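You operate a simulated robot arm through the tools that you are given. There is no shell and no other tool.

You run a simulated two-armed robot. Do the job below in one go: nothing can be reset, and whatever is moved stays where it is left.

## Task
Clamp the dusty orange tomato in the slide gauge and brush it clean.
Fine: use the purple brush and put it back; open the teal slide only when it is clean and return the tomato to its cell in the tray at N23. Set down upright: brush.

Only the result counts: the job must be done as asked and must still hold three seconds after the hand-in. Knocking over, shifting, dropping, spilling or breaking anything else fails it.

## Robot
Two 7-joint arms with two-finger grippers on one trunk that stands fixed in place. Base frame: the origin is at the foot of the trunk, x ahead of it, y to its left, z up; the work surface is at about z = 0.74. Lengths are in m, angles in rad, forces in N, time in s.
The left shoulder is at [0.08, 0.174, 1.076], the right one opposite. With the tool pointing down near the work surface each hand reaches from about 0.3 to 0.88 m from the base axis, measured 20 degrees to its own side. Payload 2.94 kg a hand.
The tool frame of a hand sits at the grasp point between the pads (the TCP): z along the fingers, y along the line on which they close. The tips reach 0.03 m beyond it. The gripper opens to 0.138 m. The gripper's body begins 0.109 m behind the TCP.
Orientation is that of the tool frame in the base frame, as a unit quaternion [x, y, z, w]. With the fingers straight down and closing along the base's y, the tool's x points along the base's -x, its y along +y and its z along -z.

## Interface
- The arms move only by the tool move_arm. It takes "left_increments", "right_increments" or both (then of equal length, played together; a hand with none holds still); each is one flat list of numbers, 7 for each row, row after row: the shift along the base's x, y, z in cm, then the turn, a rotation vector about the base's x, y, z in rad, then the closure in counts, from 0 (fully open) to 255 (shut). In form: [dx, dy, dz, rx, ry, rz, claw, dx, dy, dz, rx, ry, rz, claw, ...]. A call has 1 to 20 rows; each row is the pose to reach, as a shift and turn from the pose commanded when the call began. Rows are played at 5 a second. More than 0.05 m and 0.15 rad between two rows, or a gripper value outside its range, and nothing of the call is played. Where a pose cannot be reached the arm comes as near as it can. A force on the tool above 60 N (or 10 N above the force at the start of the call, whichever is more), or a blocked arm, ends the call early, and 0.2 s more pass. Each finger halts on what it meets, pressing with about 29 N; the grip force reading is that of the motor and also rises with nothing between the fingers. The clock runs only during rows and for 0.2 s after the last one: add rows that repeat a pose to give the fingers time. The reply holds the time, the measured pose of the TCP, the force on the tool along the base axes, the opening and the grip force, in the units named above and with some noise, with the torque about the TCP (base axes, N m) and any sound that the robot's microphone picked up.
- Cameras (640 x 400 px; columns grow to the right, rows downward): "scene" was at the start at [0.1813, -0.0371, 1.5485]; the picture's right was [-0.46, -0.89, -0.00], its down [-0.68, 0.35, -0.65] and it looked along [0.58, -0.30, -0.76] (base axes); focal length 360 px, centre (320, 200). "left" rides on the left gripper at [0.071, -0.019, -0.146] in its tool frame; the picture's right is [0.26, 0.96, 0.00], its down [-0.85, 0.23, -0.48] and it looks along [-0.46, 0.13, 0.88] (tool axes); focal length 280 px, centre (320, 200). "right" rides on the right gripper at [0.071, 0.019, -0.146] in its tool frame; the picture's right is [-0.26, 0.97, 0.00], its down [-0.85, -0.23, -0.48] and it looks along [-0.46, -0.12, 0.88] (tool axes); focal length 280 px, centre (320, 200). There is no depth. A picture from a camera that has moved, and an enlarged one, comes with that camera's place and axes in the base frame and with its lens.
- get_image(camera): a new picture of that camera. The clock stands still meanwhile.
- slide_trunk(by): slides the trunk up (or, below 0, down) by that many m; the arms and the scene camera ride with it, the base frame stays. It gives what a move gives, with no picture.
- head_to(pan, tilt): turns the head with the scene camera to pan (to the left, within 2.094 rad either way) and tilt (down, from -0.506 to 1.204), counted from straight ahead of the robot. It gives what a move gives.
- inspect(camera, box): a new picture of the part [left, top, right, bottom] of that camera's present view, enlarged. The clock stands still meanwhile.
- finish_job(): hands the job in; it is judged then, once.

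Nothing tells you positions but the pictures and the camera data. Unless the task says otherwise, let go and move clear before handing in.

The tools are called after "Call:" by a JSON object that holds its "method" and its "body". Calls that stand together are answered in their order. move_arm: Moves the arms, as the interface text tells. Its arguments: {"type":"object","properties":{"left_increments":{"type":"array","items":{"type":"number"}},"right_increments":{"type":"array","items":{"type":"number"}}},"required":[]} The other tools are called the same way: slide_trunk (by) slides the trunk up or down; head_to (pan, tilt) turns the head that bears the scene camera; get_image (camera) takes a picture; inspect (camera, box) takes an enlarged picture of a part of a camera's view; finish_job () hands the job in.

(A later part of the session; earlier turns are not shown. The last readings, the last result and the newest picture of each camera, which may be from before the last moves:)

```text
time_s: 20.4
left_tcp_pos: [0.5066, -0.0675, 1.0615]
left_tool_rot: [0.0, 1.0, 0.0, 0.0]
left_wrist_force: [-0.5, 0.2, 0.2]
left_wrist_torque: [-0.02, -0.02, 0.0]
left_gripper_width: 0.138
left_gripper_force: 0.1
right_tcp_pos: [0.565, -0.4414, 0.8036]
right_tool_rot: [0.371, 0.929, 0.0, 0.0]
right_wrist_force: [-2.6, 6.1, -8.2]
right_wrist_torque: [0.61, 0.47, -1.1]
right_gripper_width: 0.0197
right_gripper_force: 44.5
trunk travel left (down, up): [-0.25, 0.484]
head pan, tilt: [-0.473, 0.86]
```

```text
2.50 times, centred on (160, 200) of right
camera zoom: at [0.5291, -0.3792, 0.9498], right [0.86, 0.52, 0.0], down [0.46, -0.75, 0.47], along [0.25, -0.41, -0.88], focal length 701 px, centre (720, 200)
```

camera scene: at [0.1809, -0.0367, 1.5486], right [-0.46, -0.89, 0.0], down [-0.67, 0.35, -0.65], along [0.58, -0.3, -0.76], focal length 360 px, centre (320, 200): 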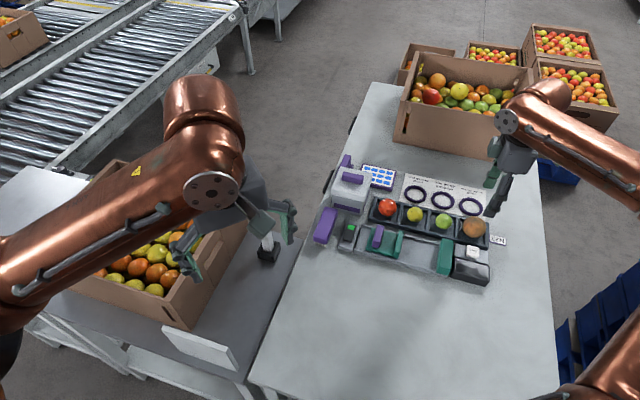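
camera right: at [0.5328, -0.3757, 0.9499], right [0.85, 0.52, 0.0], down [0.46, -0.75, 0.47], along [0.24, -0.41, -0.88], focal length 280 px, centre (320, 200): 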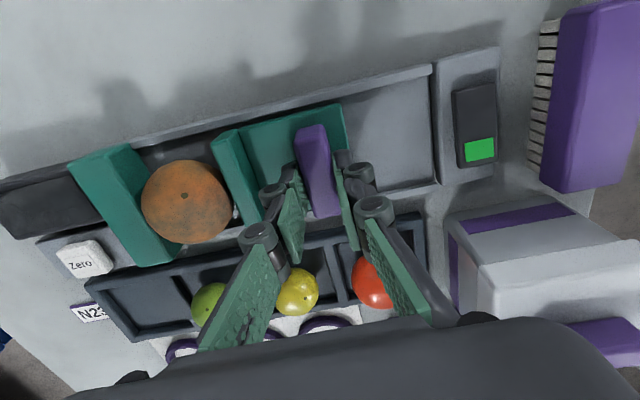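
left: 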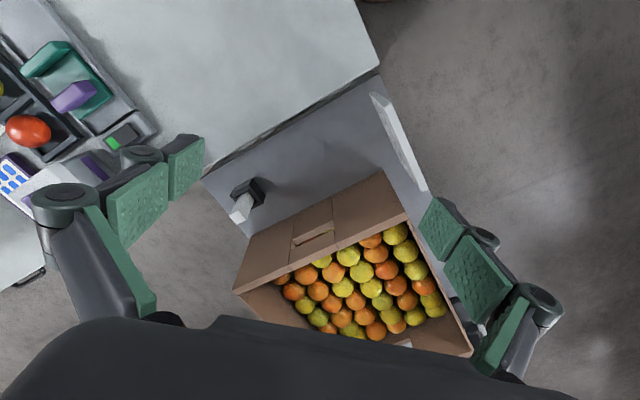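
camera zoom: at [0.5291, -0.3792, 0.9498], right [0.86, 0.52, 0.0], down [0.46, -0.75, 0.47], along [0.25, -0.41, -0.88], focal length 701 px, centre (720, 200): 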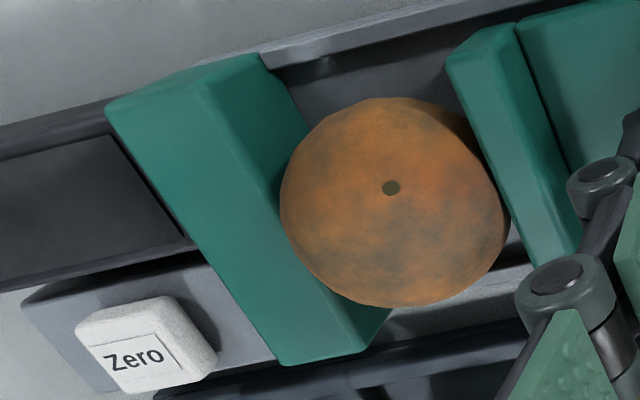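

Call:
{"method": "move_arm", "body": {"right_increments": [-0.14, -0.145, -0.1, 0, 0, 0, 230, -0.24, -0.25, -0.1, 0, 0, 0, 230]}}

Call:
{"method": "inspect", "body": {"camera": "right", "box": [60, 120, 260, 280]}}

```text
time_s: 21.0
left_tcp_pos: [0.5073, -0.0664, 1.0618]
left_tool_rot: [-0.001, 1.0, 0.001, 0.0]
left_wrist_force: [0.0, -0.3, -0.7]
left_wrist_torque: [0.01, 0.01, 0.0]
left_gripper_width: 0.138
left_gripper_force: 0.1
right_tcp_pos: [0.5633, -0.4424, 0.8047]
right_tool_rot: [0.371, 0.928, 0.001, 0.001]
right_wrist_force: [4.9, 11.8, -3.6]
right_wrist_torque: [0.74, 0.34, -1.21]
right_gripper_width: 0.0201
right_gripper_force: 45.0
trunk travel left (down, up): [-0.25, 0.484]
head pan, tilt: [-0.473, 0.86]
```

```text
2.50 times, centred on (160, 200) of right
camera zoom: at [0.5277, -0.3803, 0.9498], right [0.85, 0.52, 0.0], down [0.46, -0.75, 0.48], along [0.25, -0.41, -0.88], focal length 701 px, centre (720, 200)
```

zoom: 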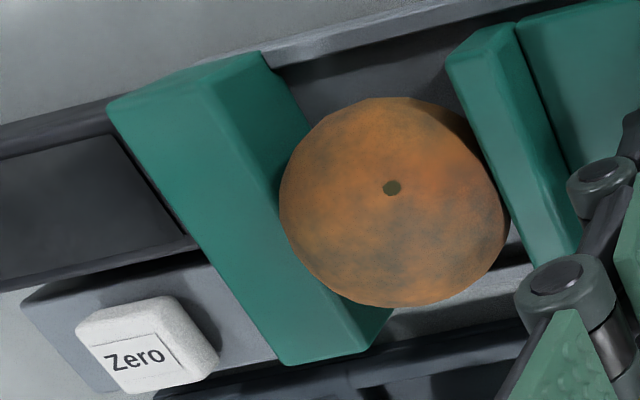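

Call:
{"method": "move_arm", "body": {"right_increments": [-0.14, -0.145, 0, 0, 0, 0, 230, -0.28, -0.29, 0, 0, 0, 0, 230]}}

Call:
{"method": "inspect", "body": {"camera": "right", "box": [60, 120, 260, 280]}}

Call:
{"method": "inspect", "body": {"camera": "scene", "box": [400, 210, 480, 280]}}

```text
time_s: 21.6
left_tcp_pos: [0.5089, -0.0655, 1.0618]
left_tool_rot: [0.0, 1.0, -0.001, -0.001]
left_wrist_force: [0.2, 0.7, -0.1]
left_wrist_torque: [-0.01, 0.0, -0.03]
left_gripper_width: 0.1378
left_gripper_force: 0.0
right_tcp_pos: [0.5631, -0.4424, 0.8046]
right_tool_rot: [0.369, 0.929, 0.004, 0.002]
right_wrist_force: [19.9, 27.6, -6.1]
right_wrist_torque: [-0.2, -1.24, -1.0]
right_gripper_width: 0.0201
right_gripper_force: 44.8
trunk travel left (down, up): [-0.25, 0.484]
head pan, tilt: [-0.473, 0.86]
```

```text
2.50 times, centred on (160, 200) of right
camera zoom: at [0.5266, -0.3813, 0.9498], right [0.85, 0.52, 0.01], down [0.46, -0.75, 0.47], along [0.25, -0.4, -0.88], focal length 701 px, centre (720, 200)
```

zoom: 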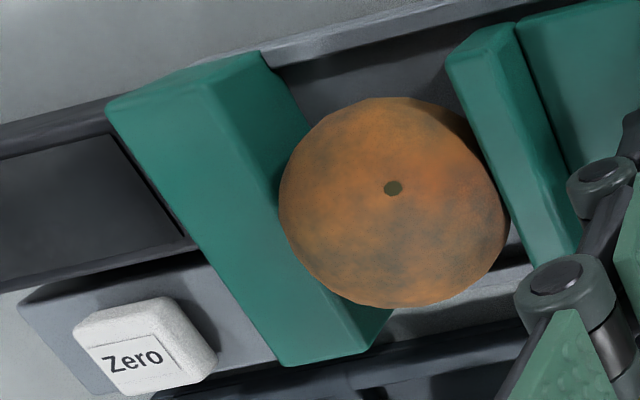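

```text
5.71 times, centred on (440, 245) of scene
camera zoom: at [0.1857, -0.0336, 1.5482], right [-0.45, -0.89, 0.0], down [-0.68, 0.34, -0.65], along [0.58, -0.3, -0.76], focal length 2058 px, centre (-366, -57)
```

zoom: 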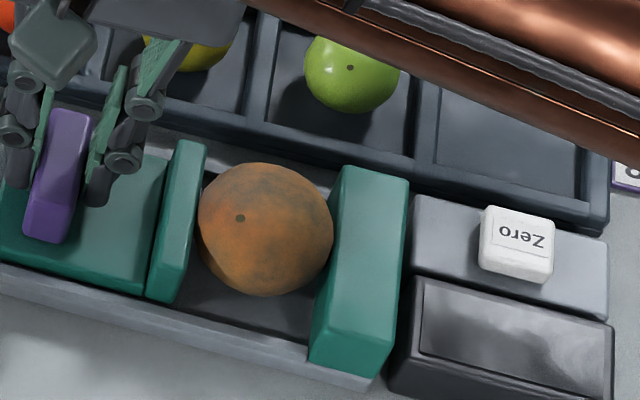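

The slide is firmly clamped against the tomato: 34 N and no further travel. I'll ease the push, open the fingers, rise a little and check that it holds.

Call:
{"method": "move_arm", "body": {"right_increments": [0.14, 0.145, 0, 0, 0, 0, 230, 0.21, 0.22, 0, 0, 0, 0, 230, 0.21, 0.22, 0, 0, 0, 0, 215, 0.21, 0.22, 0, 0, 0, 0, 195, 0.21, 0.22, 0, 0, 0, 0, 180]}}

Call:
{"method": "inspect", "body": {"camera": "right", "box": [60, 120, 260, 280]}}

Call:
{"method": "get_image", "body": {"camera": "right"}}

```text
time_s: 22.8
left_tcp_pos: [0.5069, -0.0676, 1.0629]
left_tool_rot: [-0.001, 1.0, 0.0, 0.0]
left_wrist_force: [0.8, 0.7, -0.7]
left_wrist_torque: [0.04, 0.02, 0.03]
left_gripper_width: 0.1379
left_gripper_force: 0.0
right_tcp_pos: [0.5612, -0.4442, 0.8028]
right_tool_rot: [0.37, 0.929, -0.001, -0.001]
right_wrist_force: [0.2, 0.1, -0.6]
right_wrist_torque: [0.0, -0.01, 0.0]
right_gripper_width: 0.0409
right_gripper_force: 0.1
trunk travel left (down, up): [-0.25, 0.484]
head pan, tilt: [-0.473, 0.86]
```

```text
2.50 times, centred on (160, 200) of right
camera zoom: at [0.5256, -0.3821, 0.9486], right [0.85, 0.52, 0.0], down [0.46, -0.75, 0.48], along [0.24, -0.41, -0.88], focal length 701 px, centre (720, 200)
```

zoom: 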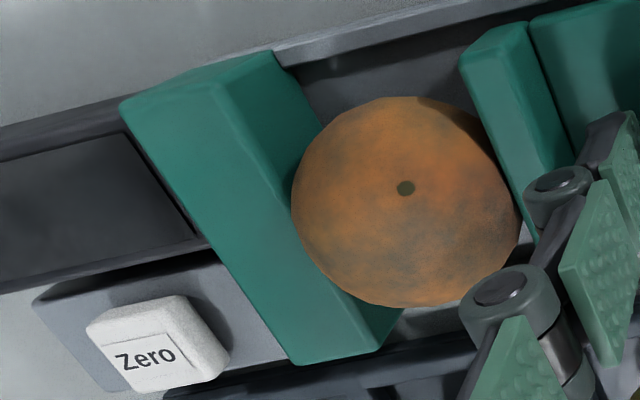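

```text
taken
camera right: at [0.5256, -0.3821, 0.9486], right [0.85, 0.52, 0.0], down [0.46, -0.75, 0.48], along [0.24, -0.41, -0.88], focal length 280 px, centre (320, 200)
```

right: 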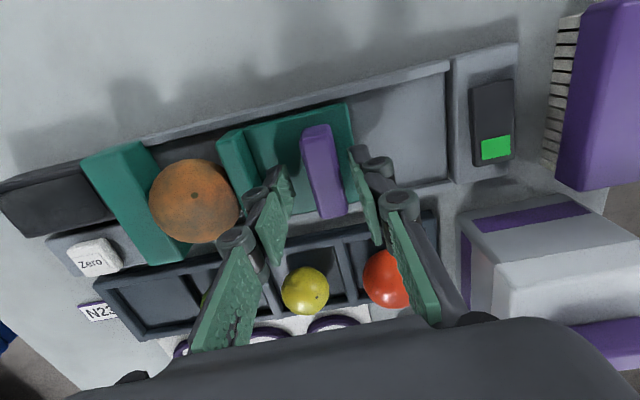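

The clamp holds after release. Next comes the brush: its centre is at about (0.696, -0.314) and its top at 0.776, with bristles 13 mm long. I'll rise and hover over it.

Call:
{"method": "move_arm", "body": {"right_increments": [0, 0, 4, 0, 0, 0, 180, 0, 0, 8, 0, 0, 0, 180, 2.7, 2.6, 10, 0, 0, 0, 170, 5.4, 5.2, 10, 0, 0, 0, 160, 8.1, 7.8, 10, 0, 0, 0, 150, 10.8, 10.4, 10, 0, 0, 0, 144, 13.45, 12.98, 8, 0, 0, 0, 144, 13.45, 12.98, 8, 0, 0, 0, 144]}}

Call:
{"method": "get_image", "body": {"camera": "right"}}

Call:
{"method": "inspect", "body": {"camera": "scene", "box": [300, 160, 500, 300]}}

```text
time_s: 24.6
left_tcp_pos: [0.5047, -0.0675, 1.0644]
left_tool_rot: [-0.001, 1.0, 0.0, 0.001]
left_wrist_force: [-0.5, -0.4, 0.6]
left_wrist_torque: [0.0, -0.04, 0.03]
left_gripper_width: 0.138
left_gripper_force: 0.1
right_tcp_pos: [0.6932, -0.3139, 0.8865]
right_tool_rot: [0.371, 0.928, 0.0, 0.0]
right_wrist_force: [0.8, -0.2, 0.9]
right_wrist_torque: [0.02, -0.02, -0.04]
right_gripper_width: 0.0601
right_gripper_force: 0.0
trunk travel left (down, up): [-0.25, 0.484]
head pan, tilt: [-0.473, 0.86]
```

```text
taken
camera right: at [0.6569, -0.2521, 1.0316], right [0.86, 0.52, 0.0], down [0.46, -0.75, 0.48], along [0.25, -0.41, -0.88], focal length 280 px, centre (320, 200)
```

right: 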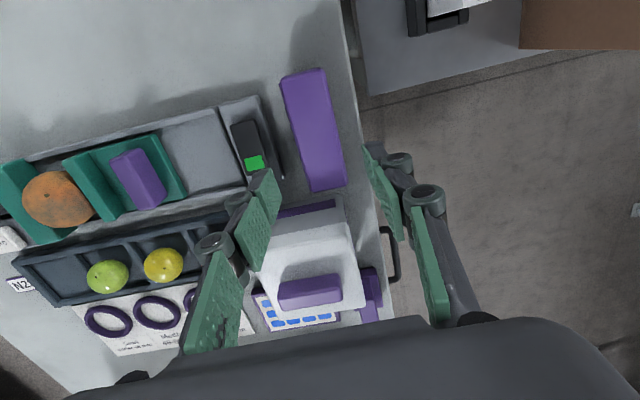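

```text
2.86 times, centred on (400, 230) of scene
camera zoom: at [0.1804, -0.0373, 1.5487], right [-0.46, -0.89, 0.0], down [-0.67, 0.35, -0.65], along [0.58, -0.3, -0.76], focal length 1029 px, centre (91, 114)
```

zoom: 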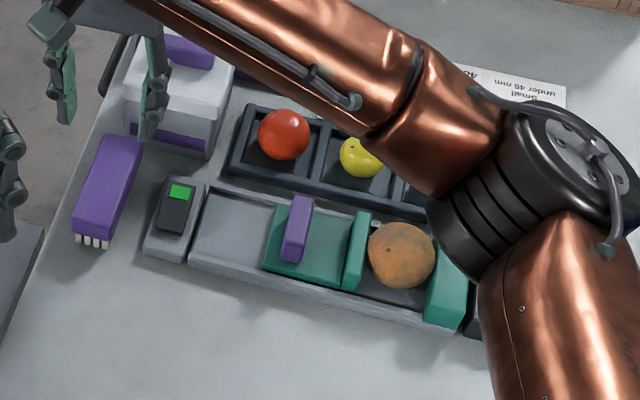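

Call:
{"method": "move_arm", "body": {"right_increments": [0, 0, -3, 0, 0, 0, 144, 0, 0, -6, 0, 0, 0, 144, 0, 0, -6.5, 0, 0, 0, 144]}}

Call:
{"method": "get_image", "body": {"camera": "right"}}

Call:
{"method": "inspect", "body": {"camera": "scene", "box": [290, 180, 390, 260]}}

```text
time_s: 25.4
left_tcp_pos: [0.5053, -0.0679, 1.0627]
left_tool_rot: [0.0, 1.0, 0.0, -0.001]
left_wrist_force: [-0.2, 0.7, -0.6]
left_wrist_torque: [0.03, -0.01, 0.0]
left_gripper_width: 0.138
left_gripper_force: 0.0
right_tcp_pos: [0.6966, -0.3152, 0.8186]
right_tool_rot: [0.371, 0.929, -0.001, -0.001]
right_wrist_force: [-0.7, 0.4, 0.7]
right_wrist_torque: [-0.02, 0.0, 0.01]
right_gripper_width: 0.06
right_gripper_force: 0.0
trunk travel left (down, up): [-0.25, 0.484]
head pan, tilt: [-0.473, 0.86]
```

```text
taken
camera right: at [0.6606, -0.2528, 0.964], right [0.86, 0.52, 0.0], down [0.46, -0.75, 0.48], along [0.25, -0.41, -0.88], focal length 280 px, centre (320, 200)
```

right: 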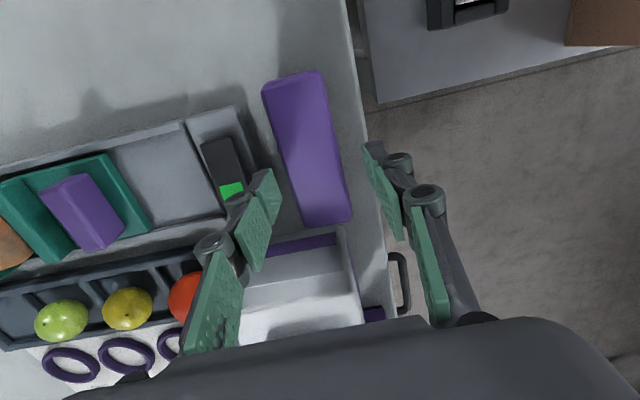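

```text
5.00 times, centred on (340, 220) of scene
camera zoom: at [0.1812, -0.0368, 1.5486], right [-0.46, -0.89, 0.0], down [-0.68, 0.35, -0.65], along [0.58, -0.3, -0.76], focal length 1801 px, centre (220, 100)
```

zoom: 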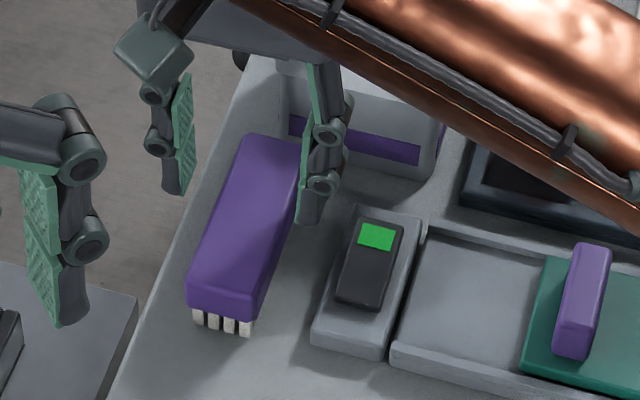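

Call:
{"method": "move_arm", "body": {"right_increments": [-0.28, -0.15, -1.5, 0, 0, -0.042, 144, -0.28, -0.15, -3.0, 0, 0, -0.042, 144, -0.28, -0.15, -3.0, 0, 0, -0.042, 170, -0.28, -0.15, -3.0, 0, 0, -0.042, 190, -0.28, -0.15, -3.0, 0, 0, -0.042, 205, -0.28, -0.15, -3.0, 0, 0, -0.042, 205]}}

Call:
{"method": "get_image", "body": {"camera": "right"}}

Call:
{"method": "inspect", "body": {"camera": "scene", "box": [290, 180, 390, 260]}}

```text
time_s: 26.8
left_tcp_pos: [0.5063, -0.0668, 1.0625]
left_tool_rot: [0.0, 1.0, 0.0, 0.0]
left_wrist_force: [-0.4, 0.4, 0.2]
left_wrist_torque: [-0.03, 0.01, -0.04]
left_gripper_width: 0.1378
left_gripper_force: 0.1
right_tcp_pos: [0.6942, -0.3168, 0.7886]
right_tool_rot: [0.391, 0.92, 0.0, -0.001]
right_wrist_force: [-0.1, 0.0, -0.2]
right_wrist_torque: [-0.05, 0.01, -0.05]
right_gripper_width: 0.0388
right_gripper_force: 29.0
trunk travel left (down, up): [-0.25, 0.484]
head pan, tilt: [-0.473, 0.86]
```

```text
taken
camera right: at [0.6603, -0.2519, 0.9339], right [0.88, 0.48, 0.0], down [0.42, -0.77, 0.48], along [0.23, -0.42, -0.88], focal length 280 px, centre (320, 200)
```

right: 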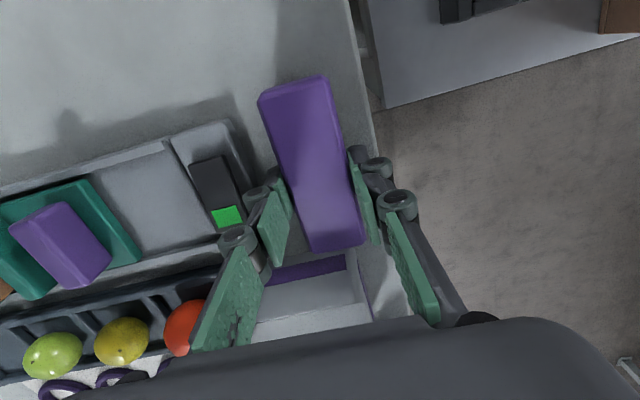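

```text
5.00 times, centred on (340, 220) of scene
camera zoom: at [0.1815, -0.0368, 1.5485], right [-0.46, -0.89, 0.0], down [-0.68, 0.35, -0.65], along [0.58, -0.3, -0.76], focal length 1801 px, centre (220, 100)
```

zoom: 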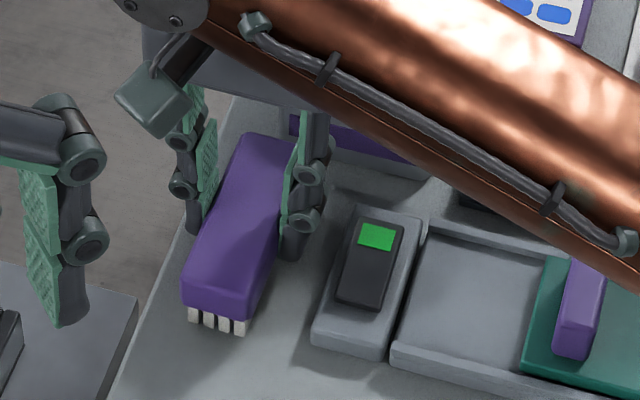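

The brush is gripped (38.8 mm, 29 N) and still upright. I'll lift it and carry it above the clamped tomato.

Call:
{"method": "move_arm", "body": {"right_increments": [0, 0, 1, 0, 0, 0, 205, 0, 0, 4, 0, 0, 0, 205, 0, 0, 8, 0, 0, 0, 205, 0, 0, 12, 0, 0, 0, 205, -3, -2.9, 12, 0, 0, 0, 205, -6, -5.8, 12, 0, 0, 0, 205, -9, -8.7, 12, 0, 0, 0, 205, -12, -11.6, 12, 0, 0, 0, 205, -15, -14.5, 12, 0, 0, 0, 205, -18, -17.4, 12, 0, 0, 0, 205, -19.4, -18.9, 12, 0, 0, 0, 205, -19.4, -18.9, 10, 0, 0, 0, 205, -19.4, -18.9, 10, 0, 0, 0, 205]}}

Call:
{"method": "get_image", "body": {"camera": "right"}}

Call:
{"method": "inspect", "body": {"camera": "scene", "box": [340, 160, 500, 300]}}

```text
time_s: 29.6
left_tcp_pos: [0.5061, -0.0671, 1.0621]
left_tool_rot: [0.0, 1.0, 0.001, 0.0]
left_wrist_force: [-0.6, 0.1, 0.3]
left_wrist_torque: [-0.02, -0.01, -0.01]
left_gripper_width: 0.1379
left_gripper_force: 0.1
right_tcp_pos: [0.499, -0.5054, 0.888]
right_tool_rot: [0.39, 0.921, 0.0, 0.0]
right_wrist_force: [-0.1, 0.8, 0.5]
right_wrist_torque: [-0.02, -0.01, 0.0]
right_gripper_width: 0.0389
right_gripper_force: 29.2
trunk travel left (down, up): [-0.25, 0.484]
head pan, tilt: [-0.473, 0.86]
```

```text
taken
camera right: at [0.4654, -0.4424, 1.0335], right [0.88, 0.48, 0.0], down [0.42, -0.77, 0.48], along [0.23, -0.42, -0.88], focal length 280 px, centre (320, 200)
```

right: 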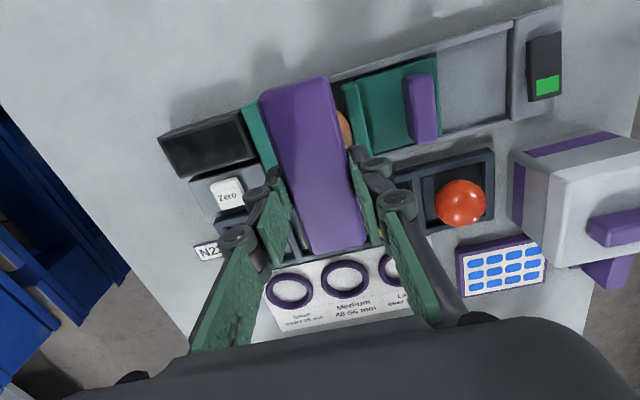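

```text
2.86 times, centred on (420, 230) of scene
camera zoom: at [0.181, -0.0366, 1.5486], right [-0.46, -0.89, 0.0], down [-0.67, 0.35, -0.65], along [0.58, -0.3, -0.76], focal length 1029 px, centre (34, 114)
```

zoom: 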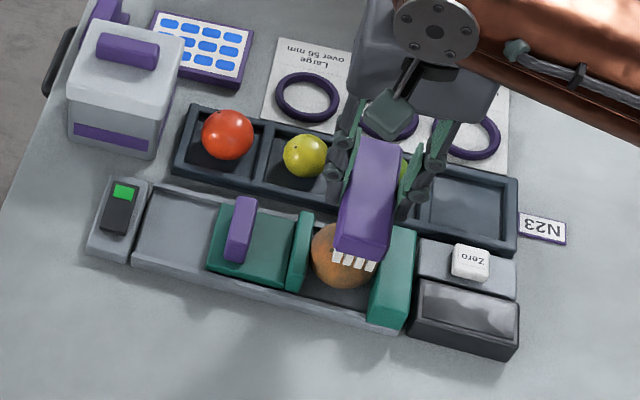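

Call:
{"method": "move_arm", "body": {"right_increments": [0, 0, -1.5, 0, 0, 0, 205, 0, 0, -2.5, 0, 0, 0, 205, 0, 0, -2.8, 0, 0, 0, 205]}}

Call:
{"method": "inspect", "body": {"camera": "scene", "box": [400, 190, 480, 270]}}

```text
time_s: 30.4
left_tcp_pos: [0.5077, -0.0682, 1.0634]
left_tool_rot: [0.0, 1.0, 0.0, 0.0]
left_wrist_force: [0.3, -0.1, -0.2]
left_wrist_torque: [0.01, 0.0, -0.03]
left_gripper_width: 0.1378
left_gripper_force: 0.1
right_tcp_pos: [0.4985, -0.5049, 0.8605]
right_tool_rot: [0.39, 0.921, 0.001, -0.001]
right_wrist_force: [-0.4, 0.6, -1.8]
right_wrist_torque: [-0.02, -0.03, -0.01]
right_gripper_width: 0.0389
right_gripper_force: 28.7
trunk travel left (down, up): [-0.25, 0.484]
head pan, tilt: [-0.473, 0.86]
```

```text
5.00 times, centred on (440, 230) of scene
camera zoom: at [0.1815, -0.0372, 1.5485], right [-0.46, -0.89, 0.0], down [-0.68, 0.35, -0.65], along [0.58, -0.3, -0.76], focal length 1801 px, centre (-280, 50)
```

zoom: 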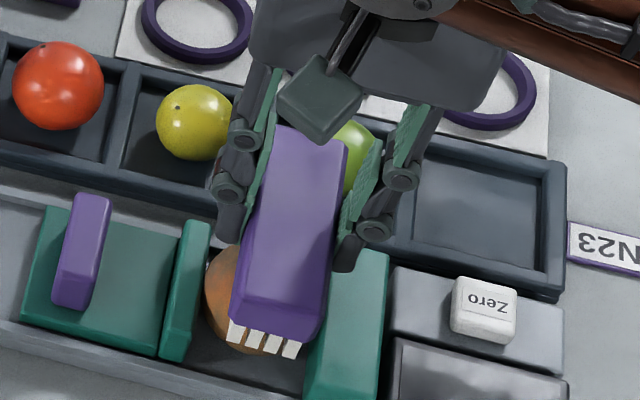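

Call:
{"method": "move_arm", "body": {"right_increments": [0, 0, -0.2, 0, 0, 0, 205, 0, 0, -0.35, 0, 0, 0, 205]}}

```text
time_s: 31.0
left_tcp_pos: [0.5057, -0.0672, 1.0623]
left_tool_rot: [0.0, 1.0, 0.0, 0.0]
left_wrist_force: [0.8, -0.6, 0.0]
left_wrist_torque: [0.01, 0.02, -0.02]
left_gripper_width: 0.1381
left_gripper_force: 0.0
right_tcp_pos: [0.4993, -0.5055, 0.8578]
right_tool_rot: [0.391, 0.92, -0.001, 0.0]
right_wrist_force: [-0.4, -0.2, -1.2]
right_wrist_torque: [0.0, -0.02, 0.01]
right_gripper_width: 0.0386
right_gripper_force: 28.5
trunk travel left (down, up): [-0.25, 0.484]
head pan, tilt: [-0.473, 0.86]
```

Call:
{"method": "move_arm", "body": {"right_increments": [0, 0, -0.2, 0, 0, 0, 205, 0, 0, -0.3, 0, 0, 0, 205]}}

```text
time_s: 31.6
left_tcp_pos: [0.5059, -0.0682, 1.0629]
left_tool_rot: [-0.001, 1.0, 0.0, -0.001]
left_wrist_force: [-0.1, 0.3, -0.1]
left_wrist_torque: [0.02, 0.0, 0.0]
left_gripper_width: 0.1379
left_gripper_force: 0.1
right_tcp_pos: [0.4999, -0.5056, 0.8542]
right_tool_rot: [0.391, 0.921, 0.0, 0.0]
right_wrist_force: [-0.7, 0.0, -0.4]
right_wrist_torque: [-0.01, 0.0, -0.02]
right_gripper_width: 0.0391
right_gripper_force: 29.3
trunk travel left (down, up): [-0.25, 0.484]
head pan, tilt: [-0.473, 0.86]
```

Call:
{"method": "move_arm", "body": {"right_increments": [0, 0, -0.2, 0, 0, 0, 205, 0, 0, -0.3, 0, 0, 0, 205]}}

Call:
{"method": "inspect", "body": {"camera": "scene", "box": [400, 190, 480, 270]}}

Call:
{"method": "get_image", "body": {"camera": "right"}}

```text
time_s: 32.2
left_tcp_pos: [0.5065, -0.066, 1.0627]
left_tool_rot: [0.0, 1.0, 0.0, 0.0]
left_wrist_force: [-0.3, 0.2, 0.5]
left_wrist_torque: [0.0, 0.01, -0.02]
left_gripper_width: 0.1381
left_gripper_force: 0.0
right_tcp_pos: [0.5002, -0.5048, 0.8521]
right_tool_rot: [0.391, 0.92, 0.0, 0.001]
right_wrist_force: [-1.5, 0.3, 2.6]
right_wrist_torque: [0.0, 0.03, 0.04]
right_gripper_width: 0.039
right_gripper_force: 29.1
trunk travel left (down, up): [-0.25, 0.484]
head pan, tilt: [-0.473, 0.86]
```

```text
5.00 times, centred on (440, 230) of scene
camera zoom: at [0.1811, -0.0367, 1.5486], right [-0.46, -0.89, 0.0], down [-0.68, 0.35, -0.65], along [0.58, -0.3, -0.76], focal length 1801 px, centre (-280, 50)
```

zoom: 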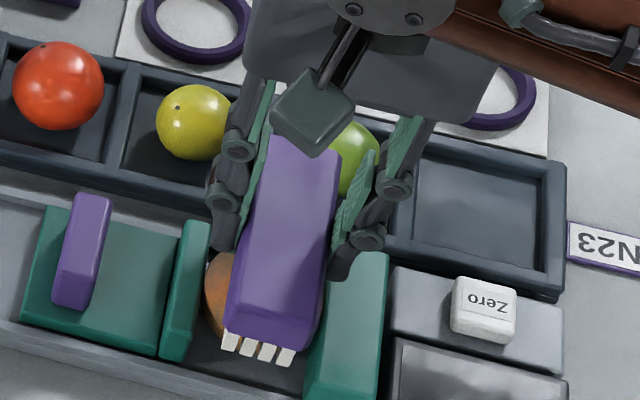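

```text
taken
camera right: at [0.4663, -0.4412, 0.9968], right [0.88, 0.48, 0.0], down [0.42, -0.77, 0.48], along [0.23, -0.42, -0.88], focal length 280 px, centre (320, 200)
```

right: 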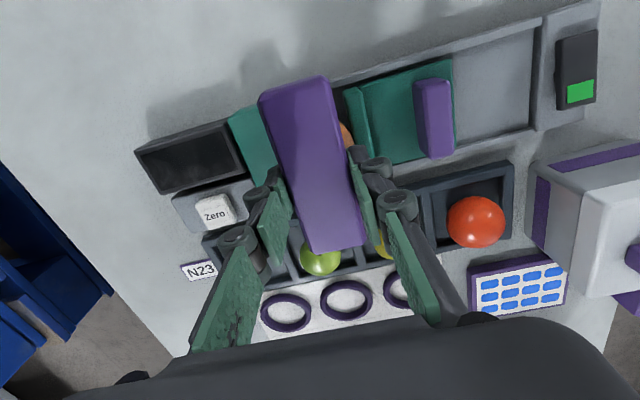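

The bristles have just touched the top of the tomato. I'll stroke gently across it along the brush's length, then look.

Call:
{"method": "move_arm", "body": {"right_increments": [0, 0, -0.1, 0, 0, 0, 205, 0.72, -0.69, -0.1, 0, 0, 0, 205, 1.45, -1.38, -0.1, 0, 0, 0, 205, 2.17, -2.07, -0.1, 0, 0, 0, 205, 1.45, -1.38, -0.1, 0, 0, 0, 205, 0.72, -0.69, -0.1, 0, 0, 0, 205, 0, 0, -0.1, 0, 0, 0, 205, -0.72, 0.69, -0.1, 0, 0, 0, 205, -1.45, 1.38, -0.1, 0, 0, 0, 205, -2.17, 2.07, -0.1, 0, 0, 0, 205, -1.45, 1.38, -0.1, 0, 0, 0, 205, -0.72, 0.69, -0.1, 0, 0, 0, 205, 0, 0, -0.1, 0, 0, 0, 205]}}

Call:
{"method": "inspect", "body": {"camera": "scene", "box": [400, 190, 480, 270]}}

Call:
{"method": "inspect", "body": {"camera": "right", "box": [200, 60, 420, 260]}}

```text
time_s: 35.0
left_tcp_pos: [0.5063, -0.0682, 1.0621]
left_tool_rot: [0.0, 1.0, 0.0, 0.0]
left_wrist_force: [0.7, 0.5, -0.4]
left_wrist_torque: [0.02, 0.01, -0.02]
left_gripper_width: 0.138
left_gripper_force: 0.0
right_tcp_pos: [0.4981, -0.5054, 0.8503]
right_tool_rot: [0.391, 0.921, -0.001, -0.001]
right_wrist_force: [0.8, -3.6, 9.9]
right_wrist_torque: [-0.21, -0.1, 0.01]
right_gripper_width: 0.0388
right_gripper_force: 28.8
trunk travel left (down, up): [-0.25, 0.484]
head pan, tilt: [-0.473, 0.86]
```

```text
5.00 times, centred on (440, 230) of scene
camera zoom: at [0.1809, -0.0367, 1.5485], right [-0.46, -0.89, 0.0], down [-0.67, 0.35, -0.65], along [0.58, -0.3, -0.76], focal length 1801 px, centre (-280, 50)
```

zoom: 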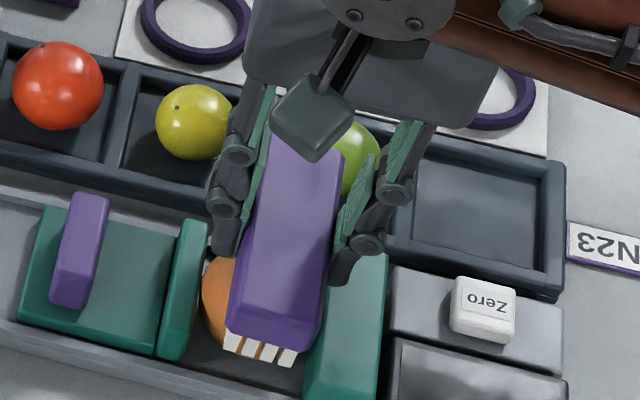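

```text
2.00 times, centred on (310, 160) of right
camera zoom: at [0.465, -0.4408, 0.9952], right [0.88, 0.48, 0.0], down [0.42, -0.77, 0.48], along [0.23, -0.42, -0.88], focal length 561 px, centre (340, 280)
```

zoom: 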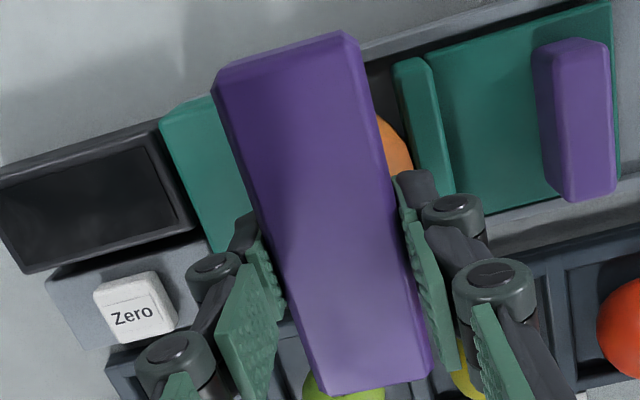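

The tomato looks brighter. I'll lift the brush and move it aside to see how much dust is left.

Call:
{"method": "move_arm", "body": {"right_increments": [0, 0, 3, 0, 0, 0, 205, 2, 2, 5, 0, 0, 0, 205, 5, 5, 5, 0, 0, 0, 205]}}

Call:
{"method": "inspect", "body": {"camera": "scene", "box": [400, 200, 480, 280]}}

Call:
{"method": "inspect", "body": {"camera": "right", "box": [120, 80, 340, 260]}}

```text
time_s: 35.8
left_tcp_pos: [0.5079, -0.067, 1.0614]
left_tool_rot: [0.0, 1.0, 0.001, -0.001]
left_wrist_force: [0.3, 0.5, -0.9]
left_wrist_torque: [-0.02, 0.0, 0.02]
left_gripper_width: 0.138
left_gripper_force: 0.0
right_tcp_pos: [0.5532, -0.4556, 0.9007]
right_tool_rot: [0.391, 0.92, 0.0, -0.001]
right_wrist_force: [0.9, 0.0, -1.8]
right_wrist_torque: [-0.03, 0.05, -0.02]
right_gripper_width: 0.0392
right_gripper_force: 28.8
trunk travel left (down, up): [-0.25, 0.484]
head pan, tilt: [-0.473, 0.86]
```

```text
5.00 times, centred on (440, 240) of scene
camera zoom: at [0.1828, -0.0366, 1.5482], right [-0.46, -0.89, 0.0], down [-0.68, 0.35, -0.65], along [0.58, -0.3, -0.76], focal length 1801 px, centre (-280, 0)
```

zoom: 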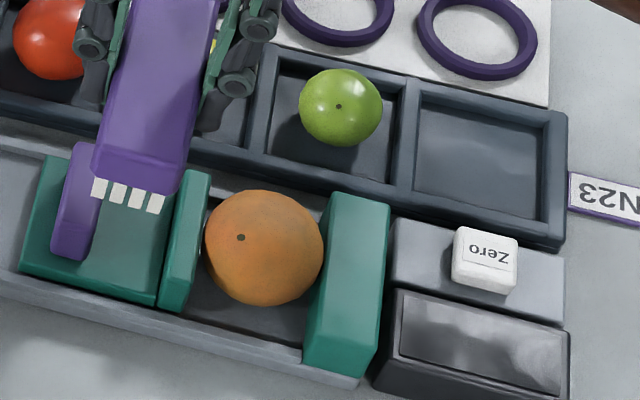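

```text
2.22 times, centred on (230, 170) of right
camera zoom: at [0.5183, -0.3913, 1.0462], right [0.88, 0.48, 0.0], down [0.42, -0.77, 0.48], along [0.23, -0.42, -0.88], focal length 623 px, centre (520, 267)
```

zoom: 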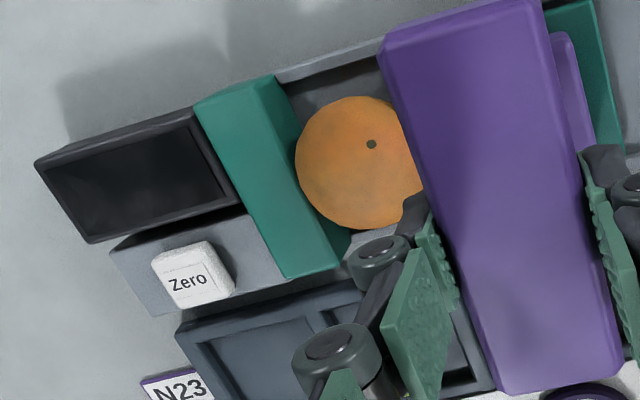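

Most of the dust is gone, but there is still a grey veil. I'll go back for more strokes.

Call:
{"method": "move_arm", "body": {"right_increments": [-3, -3, 0, 0, 0, 0, 205, -5, -5, -2, 0, 0, 0, 205, -5, -5, -4.5, 0, 0, 0, 205, -5, -5, -5, 0, 0, 0, 205, -4.28, -5.69, -5, 0, 0, 0, 205, -3.55, -6.38, -5, 0, 0, 0, 205, -2.83, -7.07, -5, 0, 0, 0, 205, -3.55, -6.38, -5, 0, 0, 0, 205, -4.28, -5.69, -5, 0, 0, 0, 205, -5, -5, -5, 0, 0, 0, 205, -5.72, -4.31, -5, 0, 0, 0, 205, -6.45, -3.62, -5, 0, 0, 0, 205, -7.17, -2.93, -5, 0, 0, 0, 205, -6.45, -3.62, -5, 0, 0, 0, 205, -5.72, -4.31, -5, 0, 0, 0, 205, -5, -5, -5, 0, 0, 0, 205]}}

Call:
{"method": "move_arm", "body": {"right_increments": [0.72, -0.69, 0, 0, 0, 0, 205, 1.45, -1.38, 0, 0, 0, 0, 205, 2.17, -2.07, 0, 0, 0, 0, 205, 1.45, -1.38, 0, 0, 0, 0, 205, 0.72, -0.69, 0, 0, 0, 0, 205, 0, 0, 0, 0, 0, 0, 205, -0.72, 0.69, 0, 0, 0, 0, 205, -1.45, 1.38, 0, 0, 0, 0, 205, -2.17, 2.07, 0, 0, 0, 0, 205, -1.45, 1.38, 0, 0, 0, 0, 205, -0.72, 0.69, 0, 0, 0, 0, 205, 0, 0, 0, 0, 0, 0, 205, 0, 0, 3, 0, 0, 0, 205, 2, 2, 5, 0, 0, 0, 205, 6, 6, 5, 0, 0, 0, 205]}}

Call:
{"method": "inspect", "body": {"camera": "scene", "box": [400, 200, 480, 280]}}

Call:
{"method": "inspect", "body": {"camera": "right", "box": [100, 80, 320, 260]}}

```text
time_s: 39.2
left_tcp_pos: [0.5071, -0.0684, 1.0621]
left_tool_rot: [0.001, 1.0, -0.001, 0.0]
left_wrist_force: [0.5, 0.2, 0.8]
left_wrist_torque: [0.02, -0.03, 0.02]
left_gripper_width: 0.1381
left_gripper_force: 0.1
right_tcp_pos: [0.5012, -0.5064, 0.8506]
right_tool_rot: [0.39, 0.921, 0.0, -0.001]
right_wrist_force: [-0.2, 0.4, -1.2]
right_wrist_torque: [0.01, 0.04, 0.0]
right_gripper_width: 0.0388
right_gripper_force: 28.5
trunk travel left (down, up): [-0.25, 0.484]
head pan, tilt: [-0.473, 0.86]
```

```text
refused: row 15 steps farther than a row can; nothing moved
```

```text
5.00 times, centred on (440, 240) of scene
camera zoom: at [0.1819, -0.0375, 1.5484], right [-0.46, -0.89, 0.0], down [-0.68, 0.35, -0.65], along [0.58, -0.3, -0.76], focal length 1801 px, centre (-280, 0)
```

zoom: 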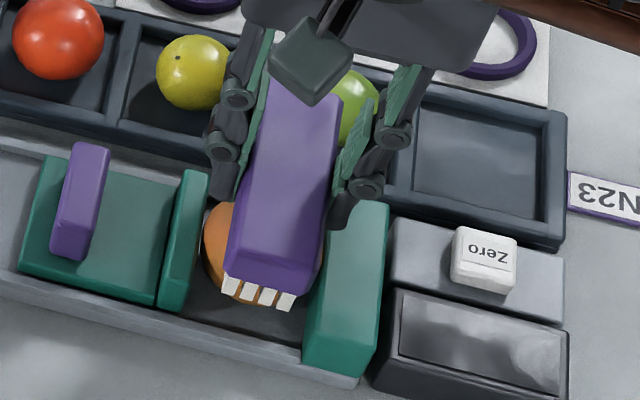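

```text
2.22 times, centred on (210, 170) of right
camera zoom: at [0.468, -0.4421, 0.9957], right [0.88, 0.48, 0.0], down [0.42, -0.77, 0.48], along [0.23, -0.42, -0.88], focal length 623 px, centre (564, 267)
```

zoom: 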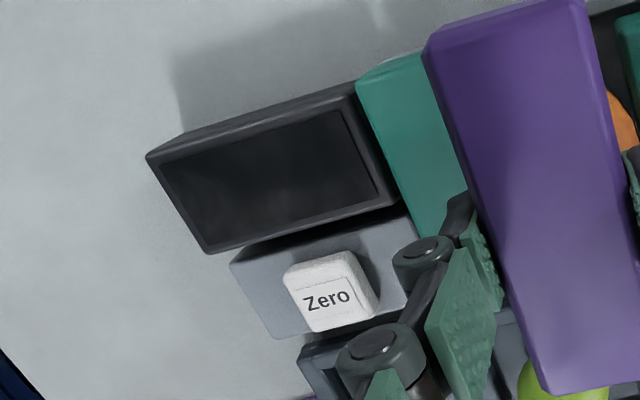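

Call:
{"method": "move_arm", "body": {"right_increments": [0, 0, 3, 0, 0, 0, 205, 2, 2, 5, 0, 0, 0, 205, 5, 5, 5, 0, 0, 0, 205]}}

Call:
{"method": "inspect", "body": {"camera": "scene", "box": [400, 200, 480, 280]}}

Call:
{"method": "inspect", "body": {"camera": "right", "box": [120, 80, 340, 260]}}

```text
time_s: 40.0
left_tcp_pos: [0.5077, -0.0674, 1.0619]
left_tool_rot: [0.0, 1.0, 0.0, 0.0]
left_wrist_force: [0.3, 0.3, 0.3]
left_wrist_torque: [-0.02, 0.03, -0.01]
left_gripper_width: 0.138
left_gripper_force: 0.1
right_tcp_pos: [0.5506, -0.4558, 0.9021]
right_tool_rot: [0.391, 0.92, -0.001, 0.0]
right_wrist_force: [0.1, 0.1, -1.2]
right_wrist_torque: [-0.02, 0.02, 0.01]
right_gripper_width: 0.0389
right_gripper_force: 29.0
trunk travel left (down, up): [-0.25, 0.484]
head pan, tilt: [-0.473, 0.86]
```

```text
5.00 times, centred on (440, 240) of scene
camera zoom: at [0.1827, -0.0364, 1.5482], right [-0.46, -0.89, 0.0], down [-0.68, 0.35, -0.65], along [0.58, -0.3, -0.76], focal length 1801 px, centre (-280, 0)
```

zoom: 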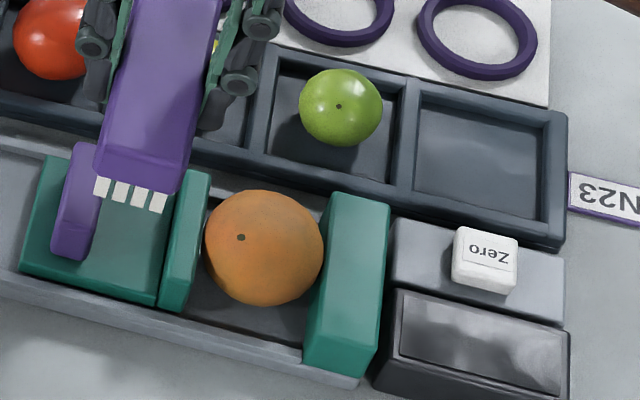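

```text
2.22 times, centred on (230, 170) of right
camera zoom: at [0.5177, -0.392, 1.0471], right [0.88, 0.48, 0.0], down [0.42, -0.77, 0.48], along [0.23, -0.42, -0.88], focal length 623 px, centre (520, 267)
```

zoom: 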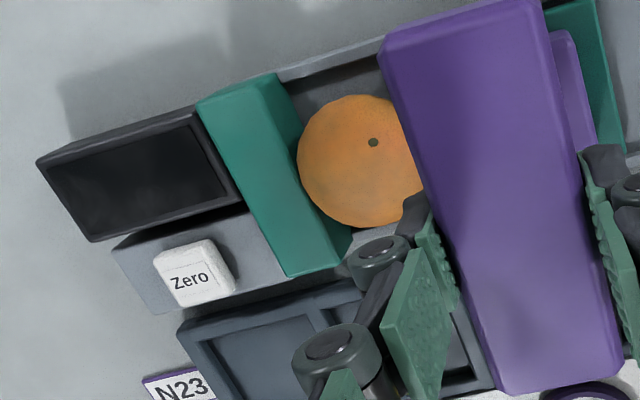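

The last strokes passed just above the tomato, so no more dust came off. I'll go back slightly lower and feel for contact before stroking.

Call:
{"method": "move_arm", "body": {"right_increments": [-3, -3, 0, 0, 0, 0, 205, -5, -5, -2, 0, 0, 0, 205, -5, -5, -4.5, 0, 0, 0, 205, -5, -5, -5.2, 0, 0, 0, 205, -5, -5, -5.2, 0, 0, 0, 205]}}

```text
time_s: 41.2
left_tcp_pos: [0.5059, -0.0678, 1.0624]
left_tool_rot: [0.0, 1.0, 0.0, 0.0]
left_wrist_force: [-0.3, 0.1, 0.1]
left_wrist_torque: [-0.04, 0.01, 0.0]
left_gripper_width: 0.1382
left_gripper_force: 0.0
right_tcp_pos: [0.5006, -0.5039, 0.8483]
right_tool_rot: [0.39, 0.921, 0.0, 0.0]
right_wrist_force: [-0.1, 0.2, 1.8]
right_wrist_torque: [0.0, 0.06, 0.01]
right_gripper_width: 0.039
right_gripper_force: 29.0
trunk travel left (down, up): [-0.25, 0.484]
head pan, tilt: [-0.473, 0.86]
```

Call:
{"method": "move_arm", "body": {"right_increments": [0, 0, -0.2, 0, 0, 0, 205, 0.72, -0.69, -0.2, 0, 0, 0, 205, 1.45, -1.38, -0.2, 0, 0, 0, 205, 2.17, -2.07, -0.2, 0, 0, 0, 205, 1.45, -1.38, -0.2, 0, 0, 0, 205, 0.72, -0.69, -0.2, 0, 0, 0, 205, 0, 0, -0.2, 0, 0, 0, 205, -0.72, 0.69, -0.2, 0, 0, 0, 205, -1.45, 1.38, -0.2, 0, 0, 0, 205, -2.17, 2.07, -0.2, 0, 0, 0, 205, -1.45, 1.38, -0.2, 0, 0, 0, 205, -0.72, 0.69, -0.2, 0, 0, 0, 205, 0, 0, -0.2, 0, 0, 0, 205]}}

Call:
{"method": "inspect", "body": {"camera": "scene", "box": [400, 200, 480, 280]}}

```text
time_s: 44.0
left_tcp_pos: [0.5067, -0.0677, 1.0625]
left_tool_rot: [0.0, 1.0, 0.0, -0.001]
left_wrist_force: [-0.3, -0.1, -0.1]
left_wrist_torque: [-0.01, 0.01, 0.0]
left_gripper_width: 0.1381
left_gripper_force: 0.1
right_tcp_pos: [0.4989, -0.5061, 0.844]
right_tool_rot: [0.391, 0.92, 0.0, 0.0]
right_wrist_force: [0.6, 0.0, 1.2]
right_wrist_torque: [0.04, -0.02, -0.02]
right_gripper_width: 0.0387
right_gripper_force: 28.6
trunk travel left (down, up): [-0.25, 0.484]
head pan, tilt: [-0.473, 0.86]
```

```text
5.00 times, centred on (440, 240) of scene
camera zoom: at [0.1815, -0.037, 1.5485], right [-0.46, -0.89, 0.0], down [-0.68, 0.35, -0.65], along [0.58, -0.3, -0.76], focal length 1801 px, centre (-280, 0)
```

zoom: 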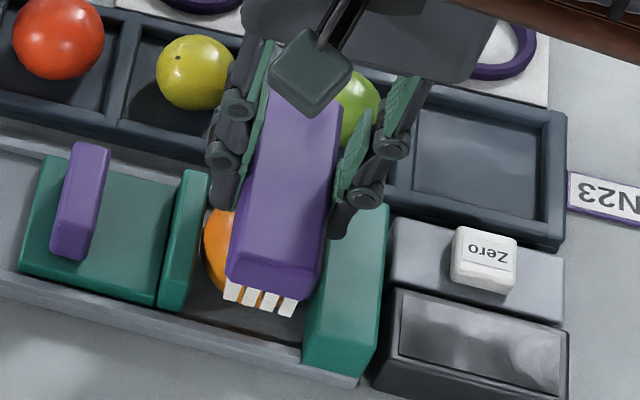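

Call:
{"method": "move_arm", "body": {"right_increments": [0, 0, 3, 0, 0, 0, 205, 2, 2, 5, 0, 0, 0, 205, 5, 5, 5, 0, 0, 0, 205]}}

Call:
{"method": "inspect", "body": {"camera": "scene", "box": [400, 200, 480, 280]}}

Call:
{"method": "inspect", "body": {"camera": "right", "box": [120, 80, 340, 260]}}

Call:
{"method": "inspect", "body": {"camera": "scene", "box": [350, 160, 470, 260]}}

```text
time_s: 44.8
left_tcp_pos: [0.5062, -0.0667, 1.0612]
left_tool_rot: [0.0, 1.0, 0.0, -0.001]
left_wrist_force: [0.2, 0.7, -0.4]
left_wrist_torque: [-0.06, 0.04, -0.02]
left_gripper_width: 0.1378
left_gripper_force: 0.0
right_tcp_pos: [0.5492, -0.4558, 0.8959]
right_tool_rot: [0.391, 0.92, -0.001, 0.0]
right_wrist_force: [0.3, 0.6, -0.6]
right_wrist_torque: [-0.02, 0.02, 0.01]
right_gripper_width: 0.0388
right_gripper_force: 28.7
trunk travel left (down, up): [-0.25, 0.484]
head pan, tilt: [-0.473, 0.86]
```

```text
5.00 times, centred on (440, 240) of scene
camera zoom: at [0.1826, -0.0363, 1.5482], right [-0.46, -0.89, 0.0], down [-0.68, 0.35, -0.65], along [0.58, -0.3, -0.76], focal length 1801 px, centre (-280, 0)
```

zoom: 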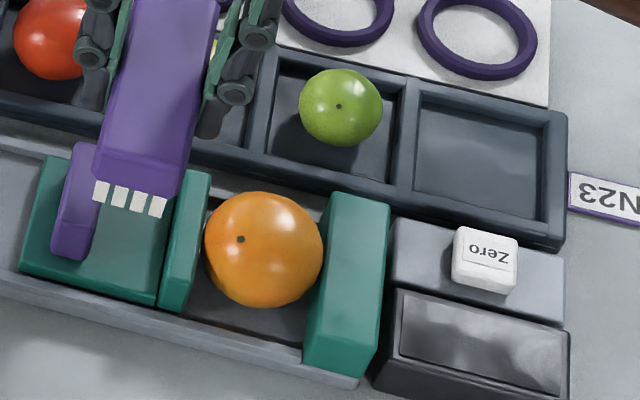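

```text
2.22 times, centred on (230, 170) of right
camera zoom: at [0.5167, -0.3908, 1.042], right [0.88, 0.48, 0.0], down [0.42, -0.77, 0.48], along [0.23, -0.42, -0.88], focal length 623 px, centre (520, 267)
```

zoom: 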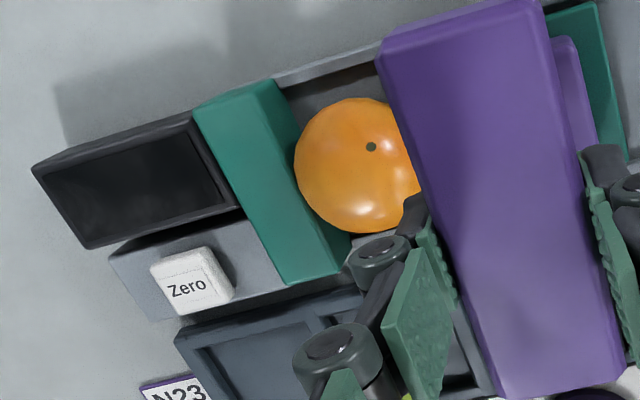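

```text
4.00 times, centred on (410, 210) of scene
camera zoom: at [0.1826, -0.0363, 1.5482], right [-0.46, -0.89, 0.0], down [-0.68, 0.35, -0.65], along [0.58, -0.3, -0.76], focal length 1441 px, centre (-40, 160)
```

zoom: 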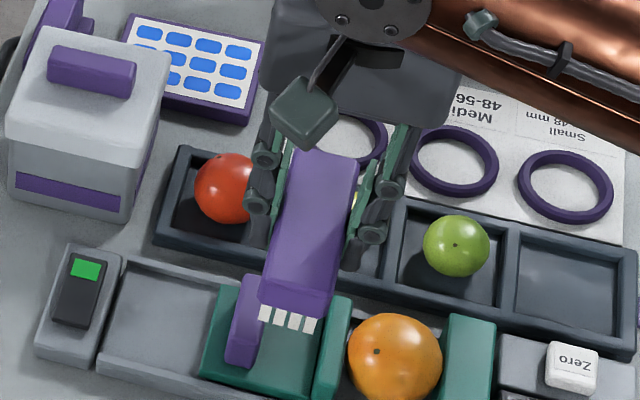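

Call:
{"method": "inspect", "body": {"camera": "scene", "box": [420, 230, 460, 265]}}

Call:
{"method": "inspect", "body": {"camera": "right", "box": [200, 110, 280, 200]}}

```text
11.43 times, centred on (440, 248) of scene
camera zoom: at [0.1826, -0.0363, 1.5482], right [-0.46, -0.89, 0.0], down [-0.68, 0.35, -0.65], along [0.58, -0.3, -0.76], focal length 4116 px, centre (-1051, -343)
```

zoom: 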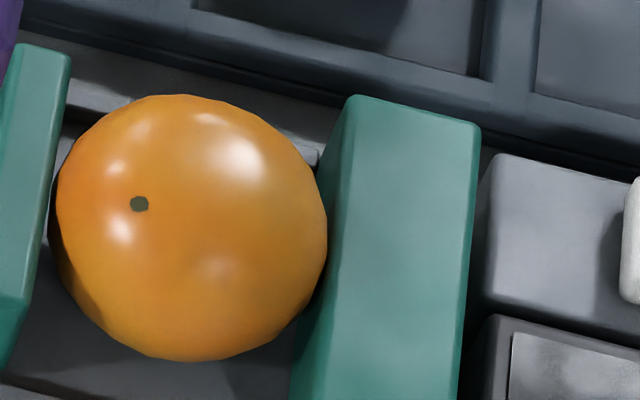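

```text
4.44 times, centred on (240, 155) of right
camera zoom: at [0.5167, -0.3908, 1.042], right [0.88, 0.48, 0.0], down [0.42, -0.77, 0.48], along [0.23, -0.42, -0.88], focal length 1246 px, centre (676, 400)
```

zoom: 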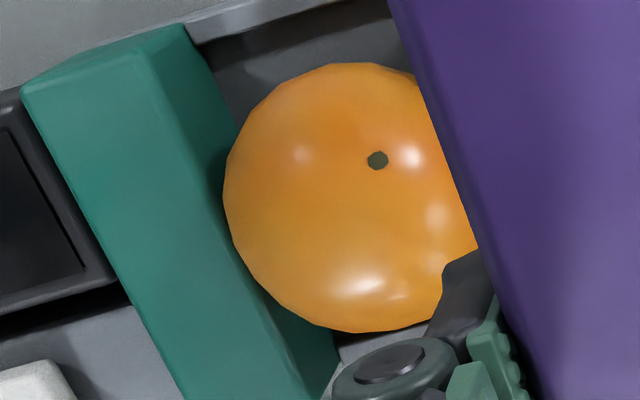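

The tomato is clean and glossy all over. I'll return the brush to its place along the same path and lower it to just above the table.

Call:
{"method": "move_arm", "body": {"right_increments": [2.9, 2.8, 1.25, 0, 0, 0, 205, 5.8, 5.6, 1.25, 0, 0, 0, 205, 8.7, 8.4, 1.25, 0, 0, 0, 205, 11.6, 11.2, 1.25, 0, 0, 0, 205, 14.4, 13.9, 1.25, 0, 0, 0, 205, 14.4, 13.9, -3, 0, 0, 0, 205, 14.4, 13.9, -7, 0, 0, 0, 205, 14.4, 13.9, -9.5, 0, 0, 0, 205, 14.4, 13.9, -10.2, 0, 0, 0, 205]}}

Call:
{"method": "inspect", "body": {"camera": "scene", "box": [290, 180, 390, 260]}}

Call:
{"method": "get_image", "body": {"camera": "right"}}

```text
time_s: 46.8
left_tcp_pos: [0.5059, -0.0673, 1.0616]
left_tool_rot: [0.0, 1.0, 0.0, -0.001]
left_wrist_force: [-0.8, 0.8, 0.2]
left_wrist_torque: [-0.01, -0.04, 0.02]
left_gripper_width: 0.138
left_gripper_force: 0.0
right_tcp_pos: [0.6941, -0.3164, 0.7933]
right_tool_rot: [0.392, 0.92, 0.0, -0.001]
right_wrist_force: [0.9, 0.3, -1.1]
right_wrist_torque: [-0.02, -0.01, 0.0]
right_gripper_width: 0.0383
right_gripper_force: 29.2
trunk travel left (down, up): [-0.25, 0.484]
head pan, tilt: [-0.473, 0.86]
```

```text
5.00 times, centred on (340, 220) of scene
camera zoom: at [0.1816, -0.0365, 1.5485], right [-0.46, -0.89, 0.0], down [-0.68, 0.35, -0.65], along [0.58, -0.3, -0.76], focal length 1801 px, centre (220, 100)
```

zoom: 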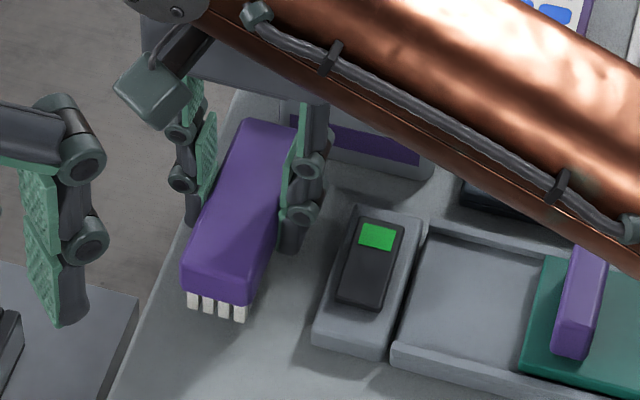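

```text
taken
camera right: at [0.6612, -0.2517, 0.9386], right [0.88, 0.48, 0.0], down [0.42, -0.77, 0.48], along [0.23, -0.42, -0.88], focal length 280 px, centre (320, 200)
```

right: 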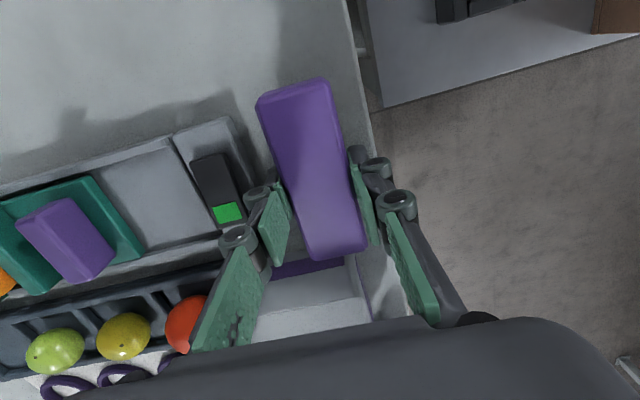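

The brush slid up by some 6-7 mm in the grip while I was stroking, so I'll lower in small steps until the bristles touch the table.

Call:
{"method": "move_arm", "body": {"right_increments": [0, 0, -0.5, 0, 0, 0, 205, 0, 0, -0.9, 0, 0, 0, 205]}}

Call:
{"method": "move_arm", "body": {"right_increments": [0, 0, -0.1, 0, 0, 0, 205, 0, 0, -0.2, 0, 0, 0, 205]}}

```text
time_s: 47.4
left_tcp_pos: [0.5059, -0.0676, 1.0627]
left_tool_rot: [0.0, 1.0, 0.0, 0.0]
left_wrist_force: [-0.1, 0.1, -0.2]
left_wrist_torque: [0.03, 0.01, 0.0]
left_gripper_width: 0.1382
left_gripper_force: 0.1
right_tcp_pos: [0.6942, -0.3167, 0.7851]
right_tool_rot: [0.391, 0.921, -0.001, 0.0]
right_wrist_force: [0.2, 0.7, 0.6]
right_wrist_torque: [0.02, -0.05, -0.03]
right_gripper_width: 0.0384
right_gripper_force: 29.4
trunk travel left (down, up): [-0.25, 0.484]
head pan, tilt: [-0.473, 0.86]
```

```text
time_s: 48.0
left_tcp_pos: [0.5054, -0.0667, 1.0628]
left_tool_rot: [0.0, 1.0, 0.0, 0.0]
left_wrist_force: [0.5, 0.3, 0.5]
left_wrist_torque: [0.01, 0.03, 0.0]
left_gripper_width: 0.138
left_gripper_force: 0.0
right_tcp_pos: [0.6944, -0.3157, 0.7833]
right_tool_rot: [0.391, 0.92, 0.0, 0.0]
right_wrist_force: [-0.1, 0.9, 0.4]
right_wrist_torque: [-0.01, 0.02, 0.02]
right_gripper_width: 0.0386
right_gripper_force: 29.0
trunk travel left (down, up): [-0.25, 0.484]
head pan, tilt: [-0.473, 0.86]
```

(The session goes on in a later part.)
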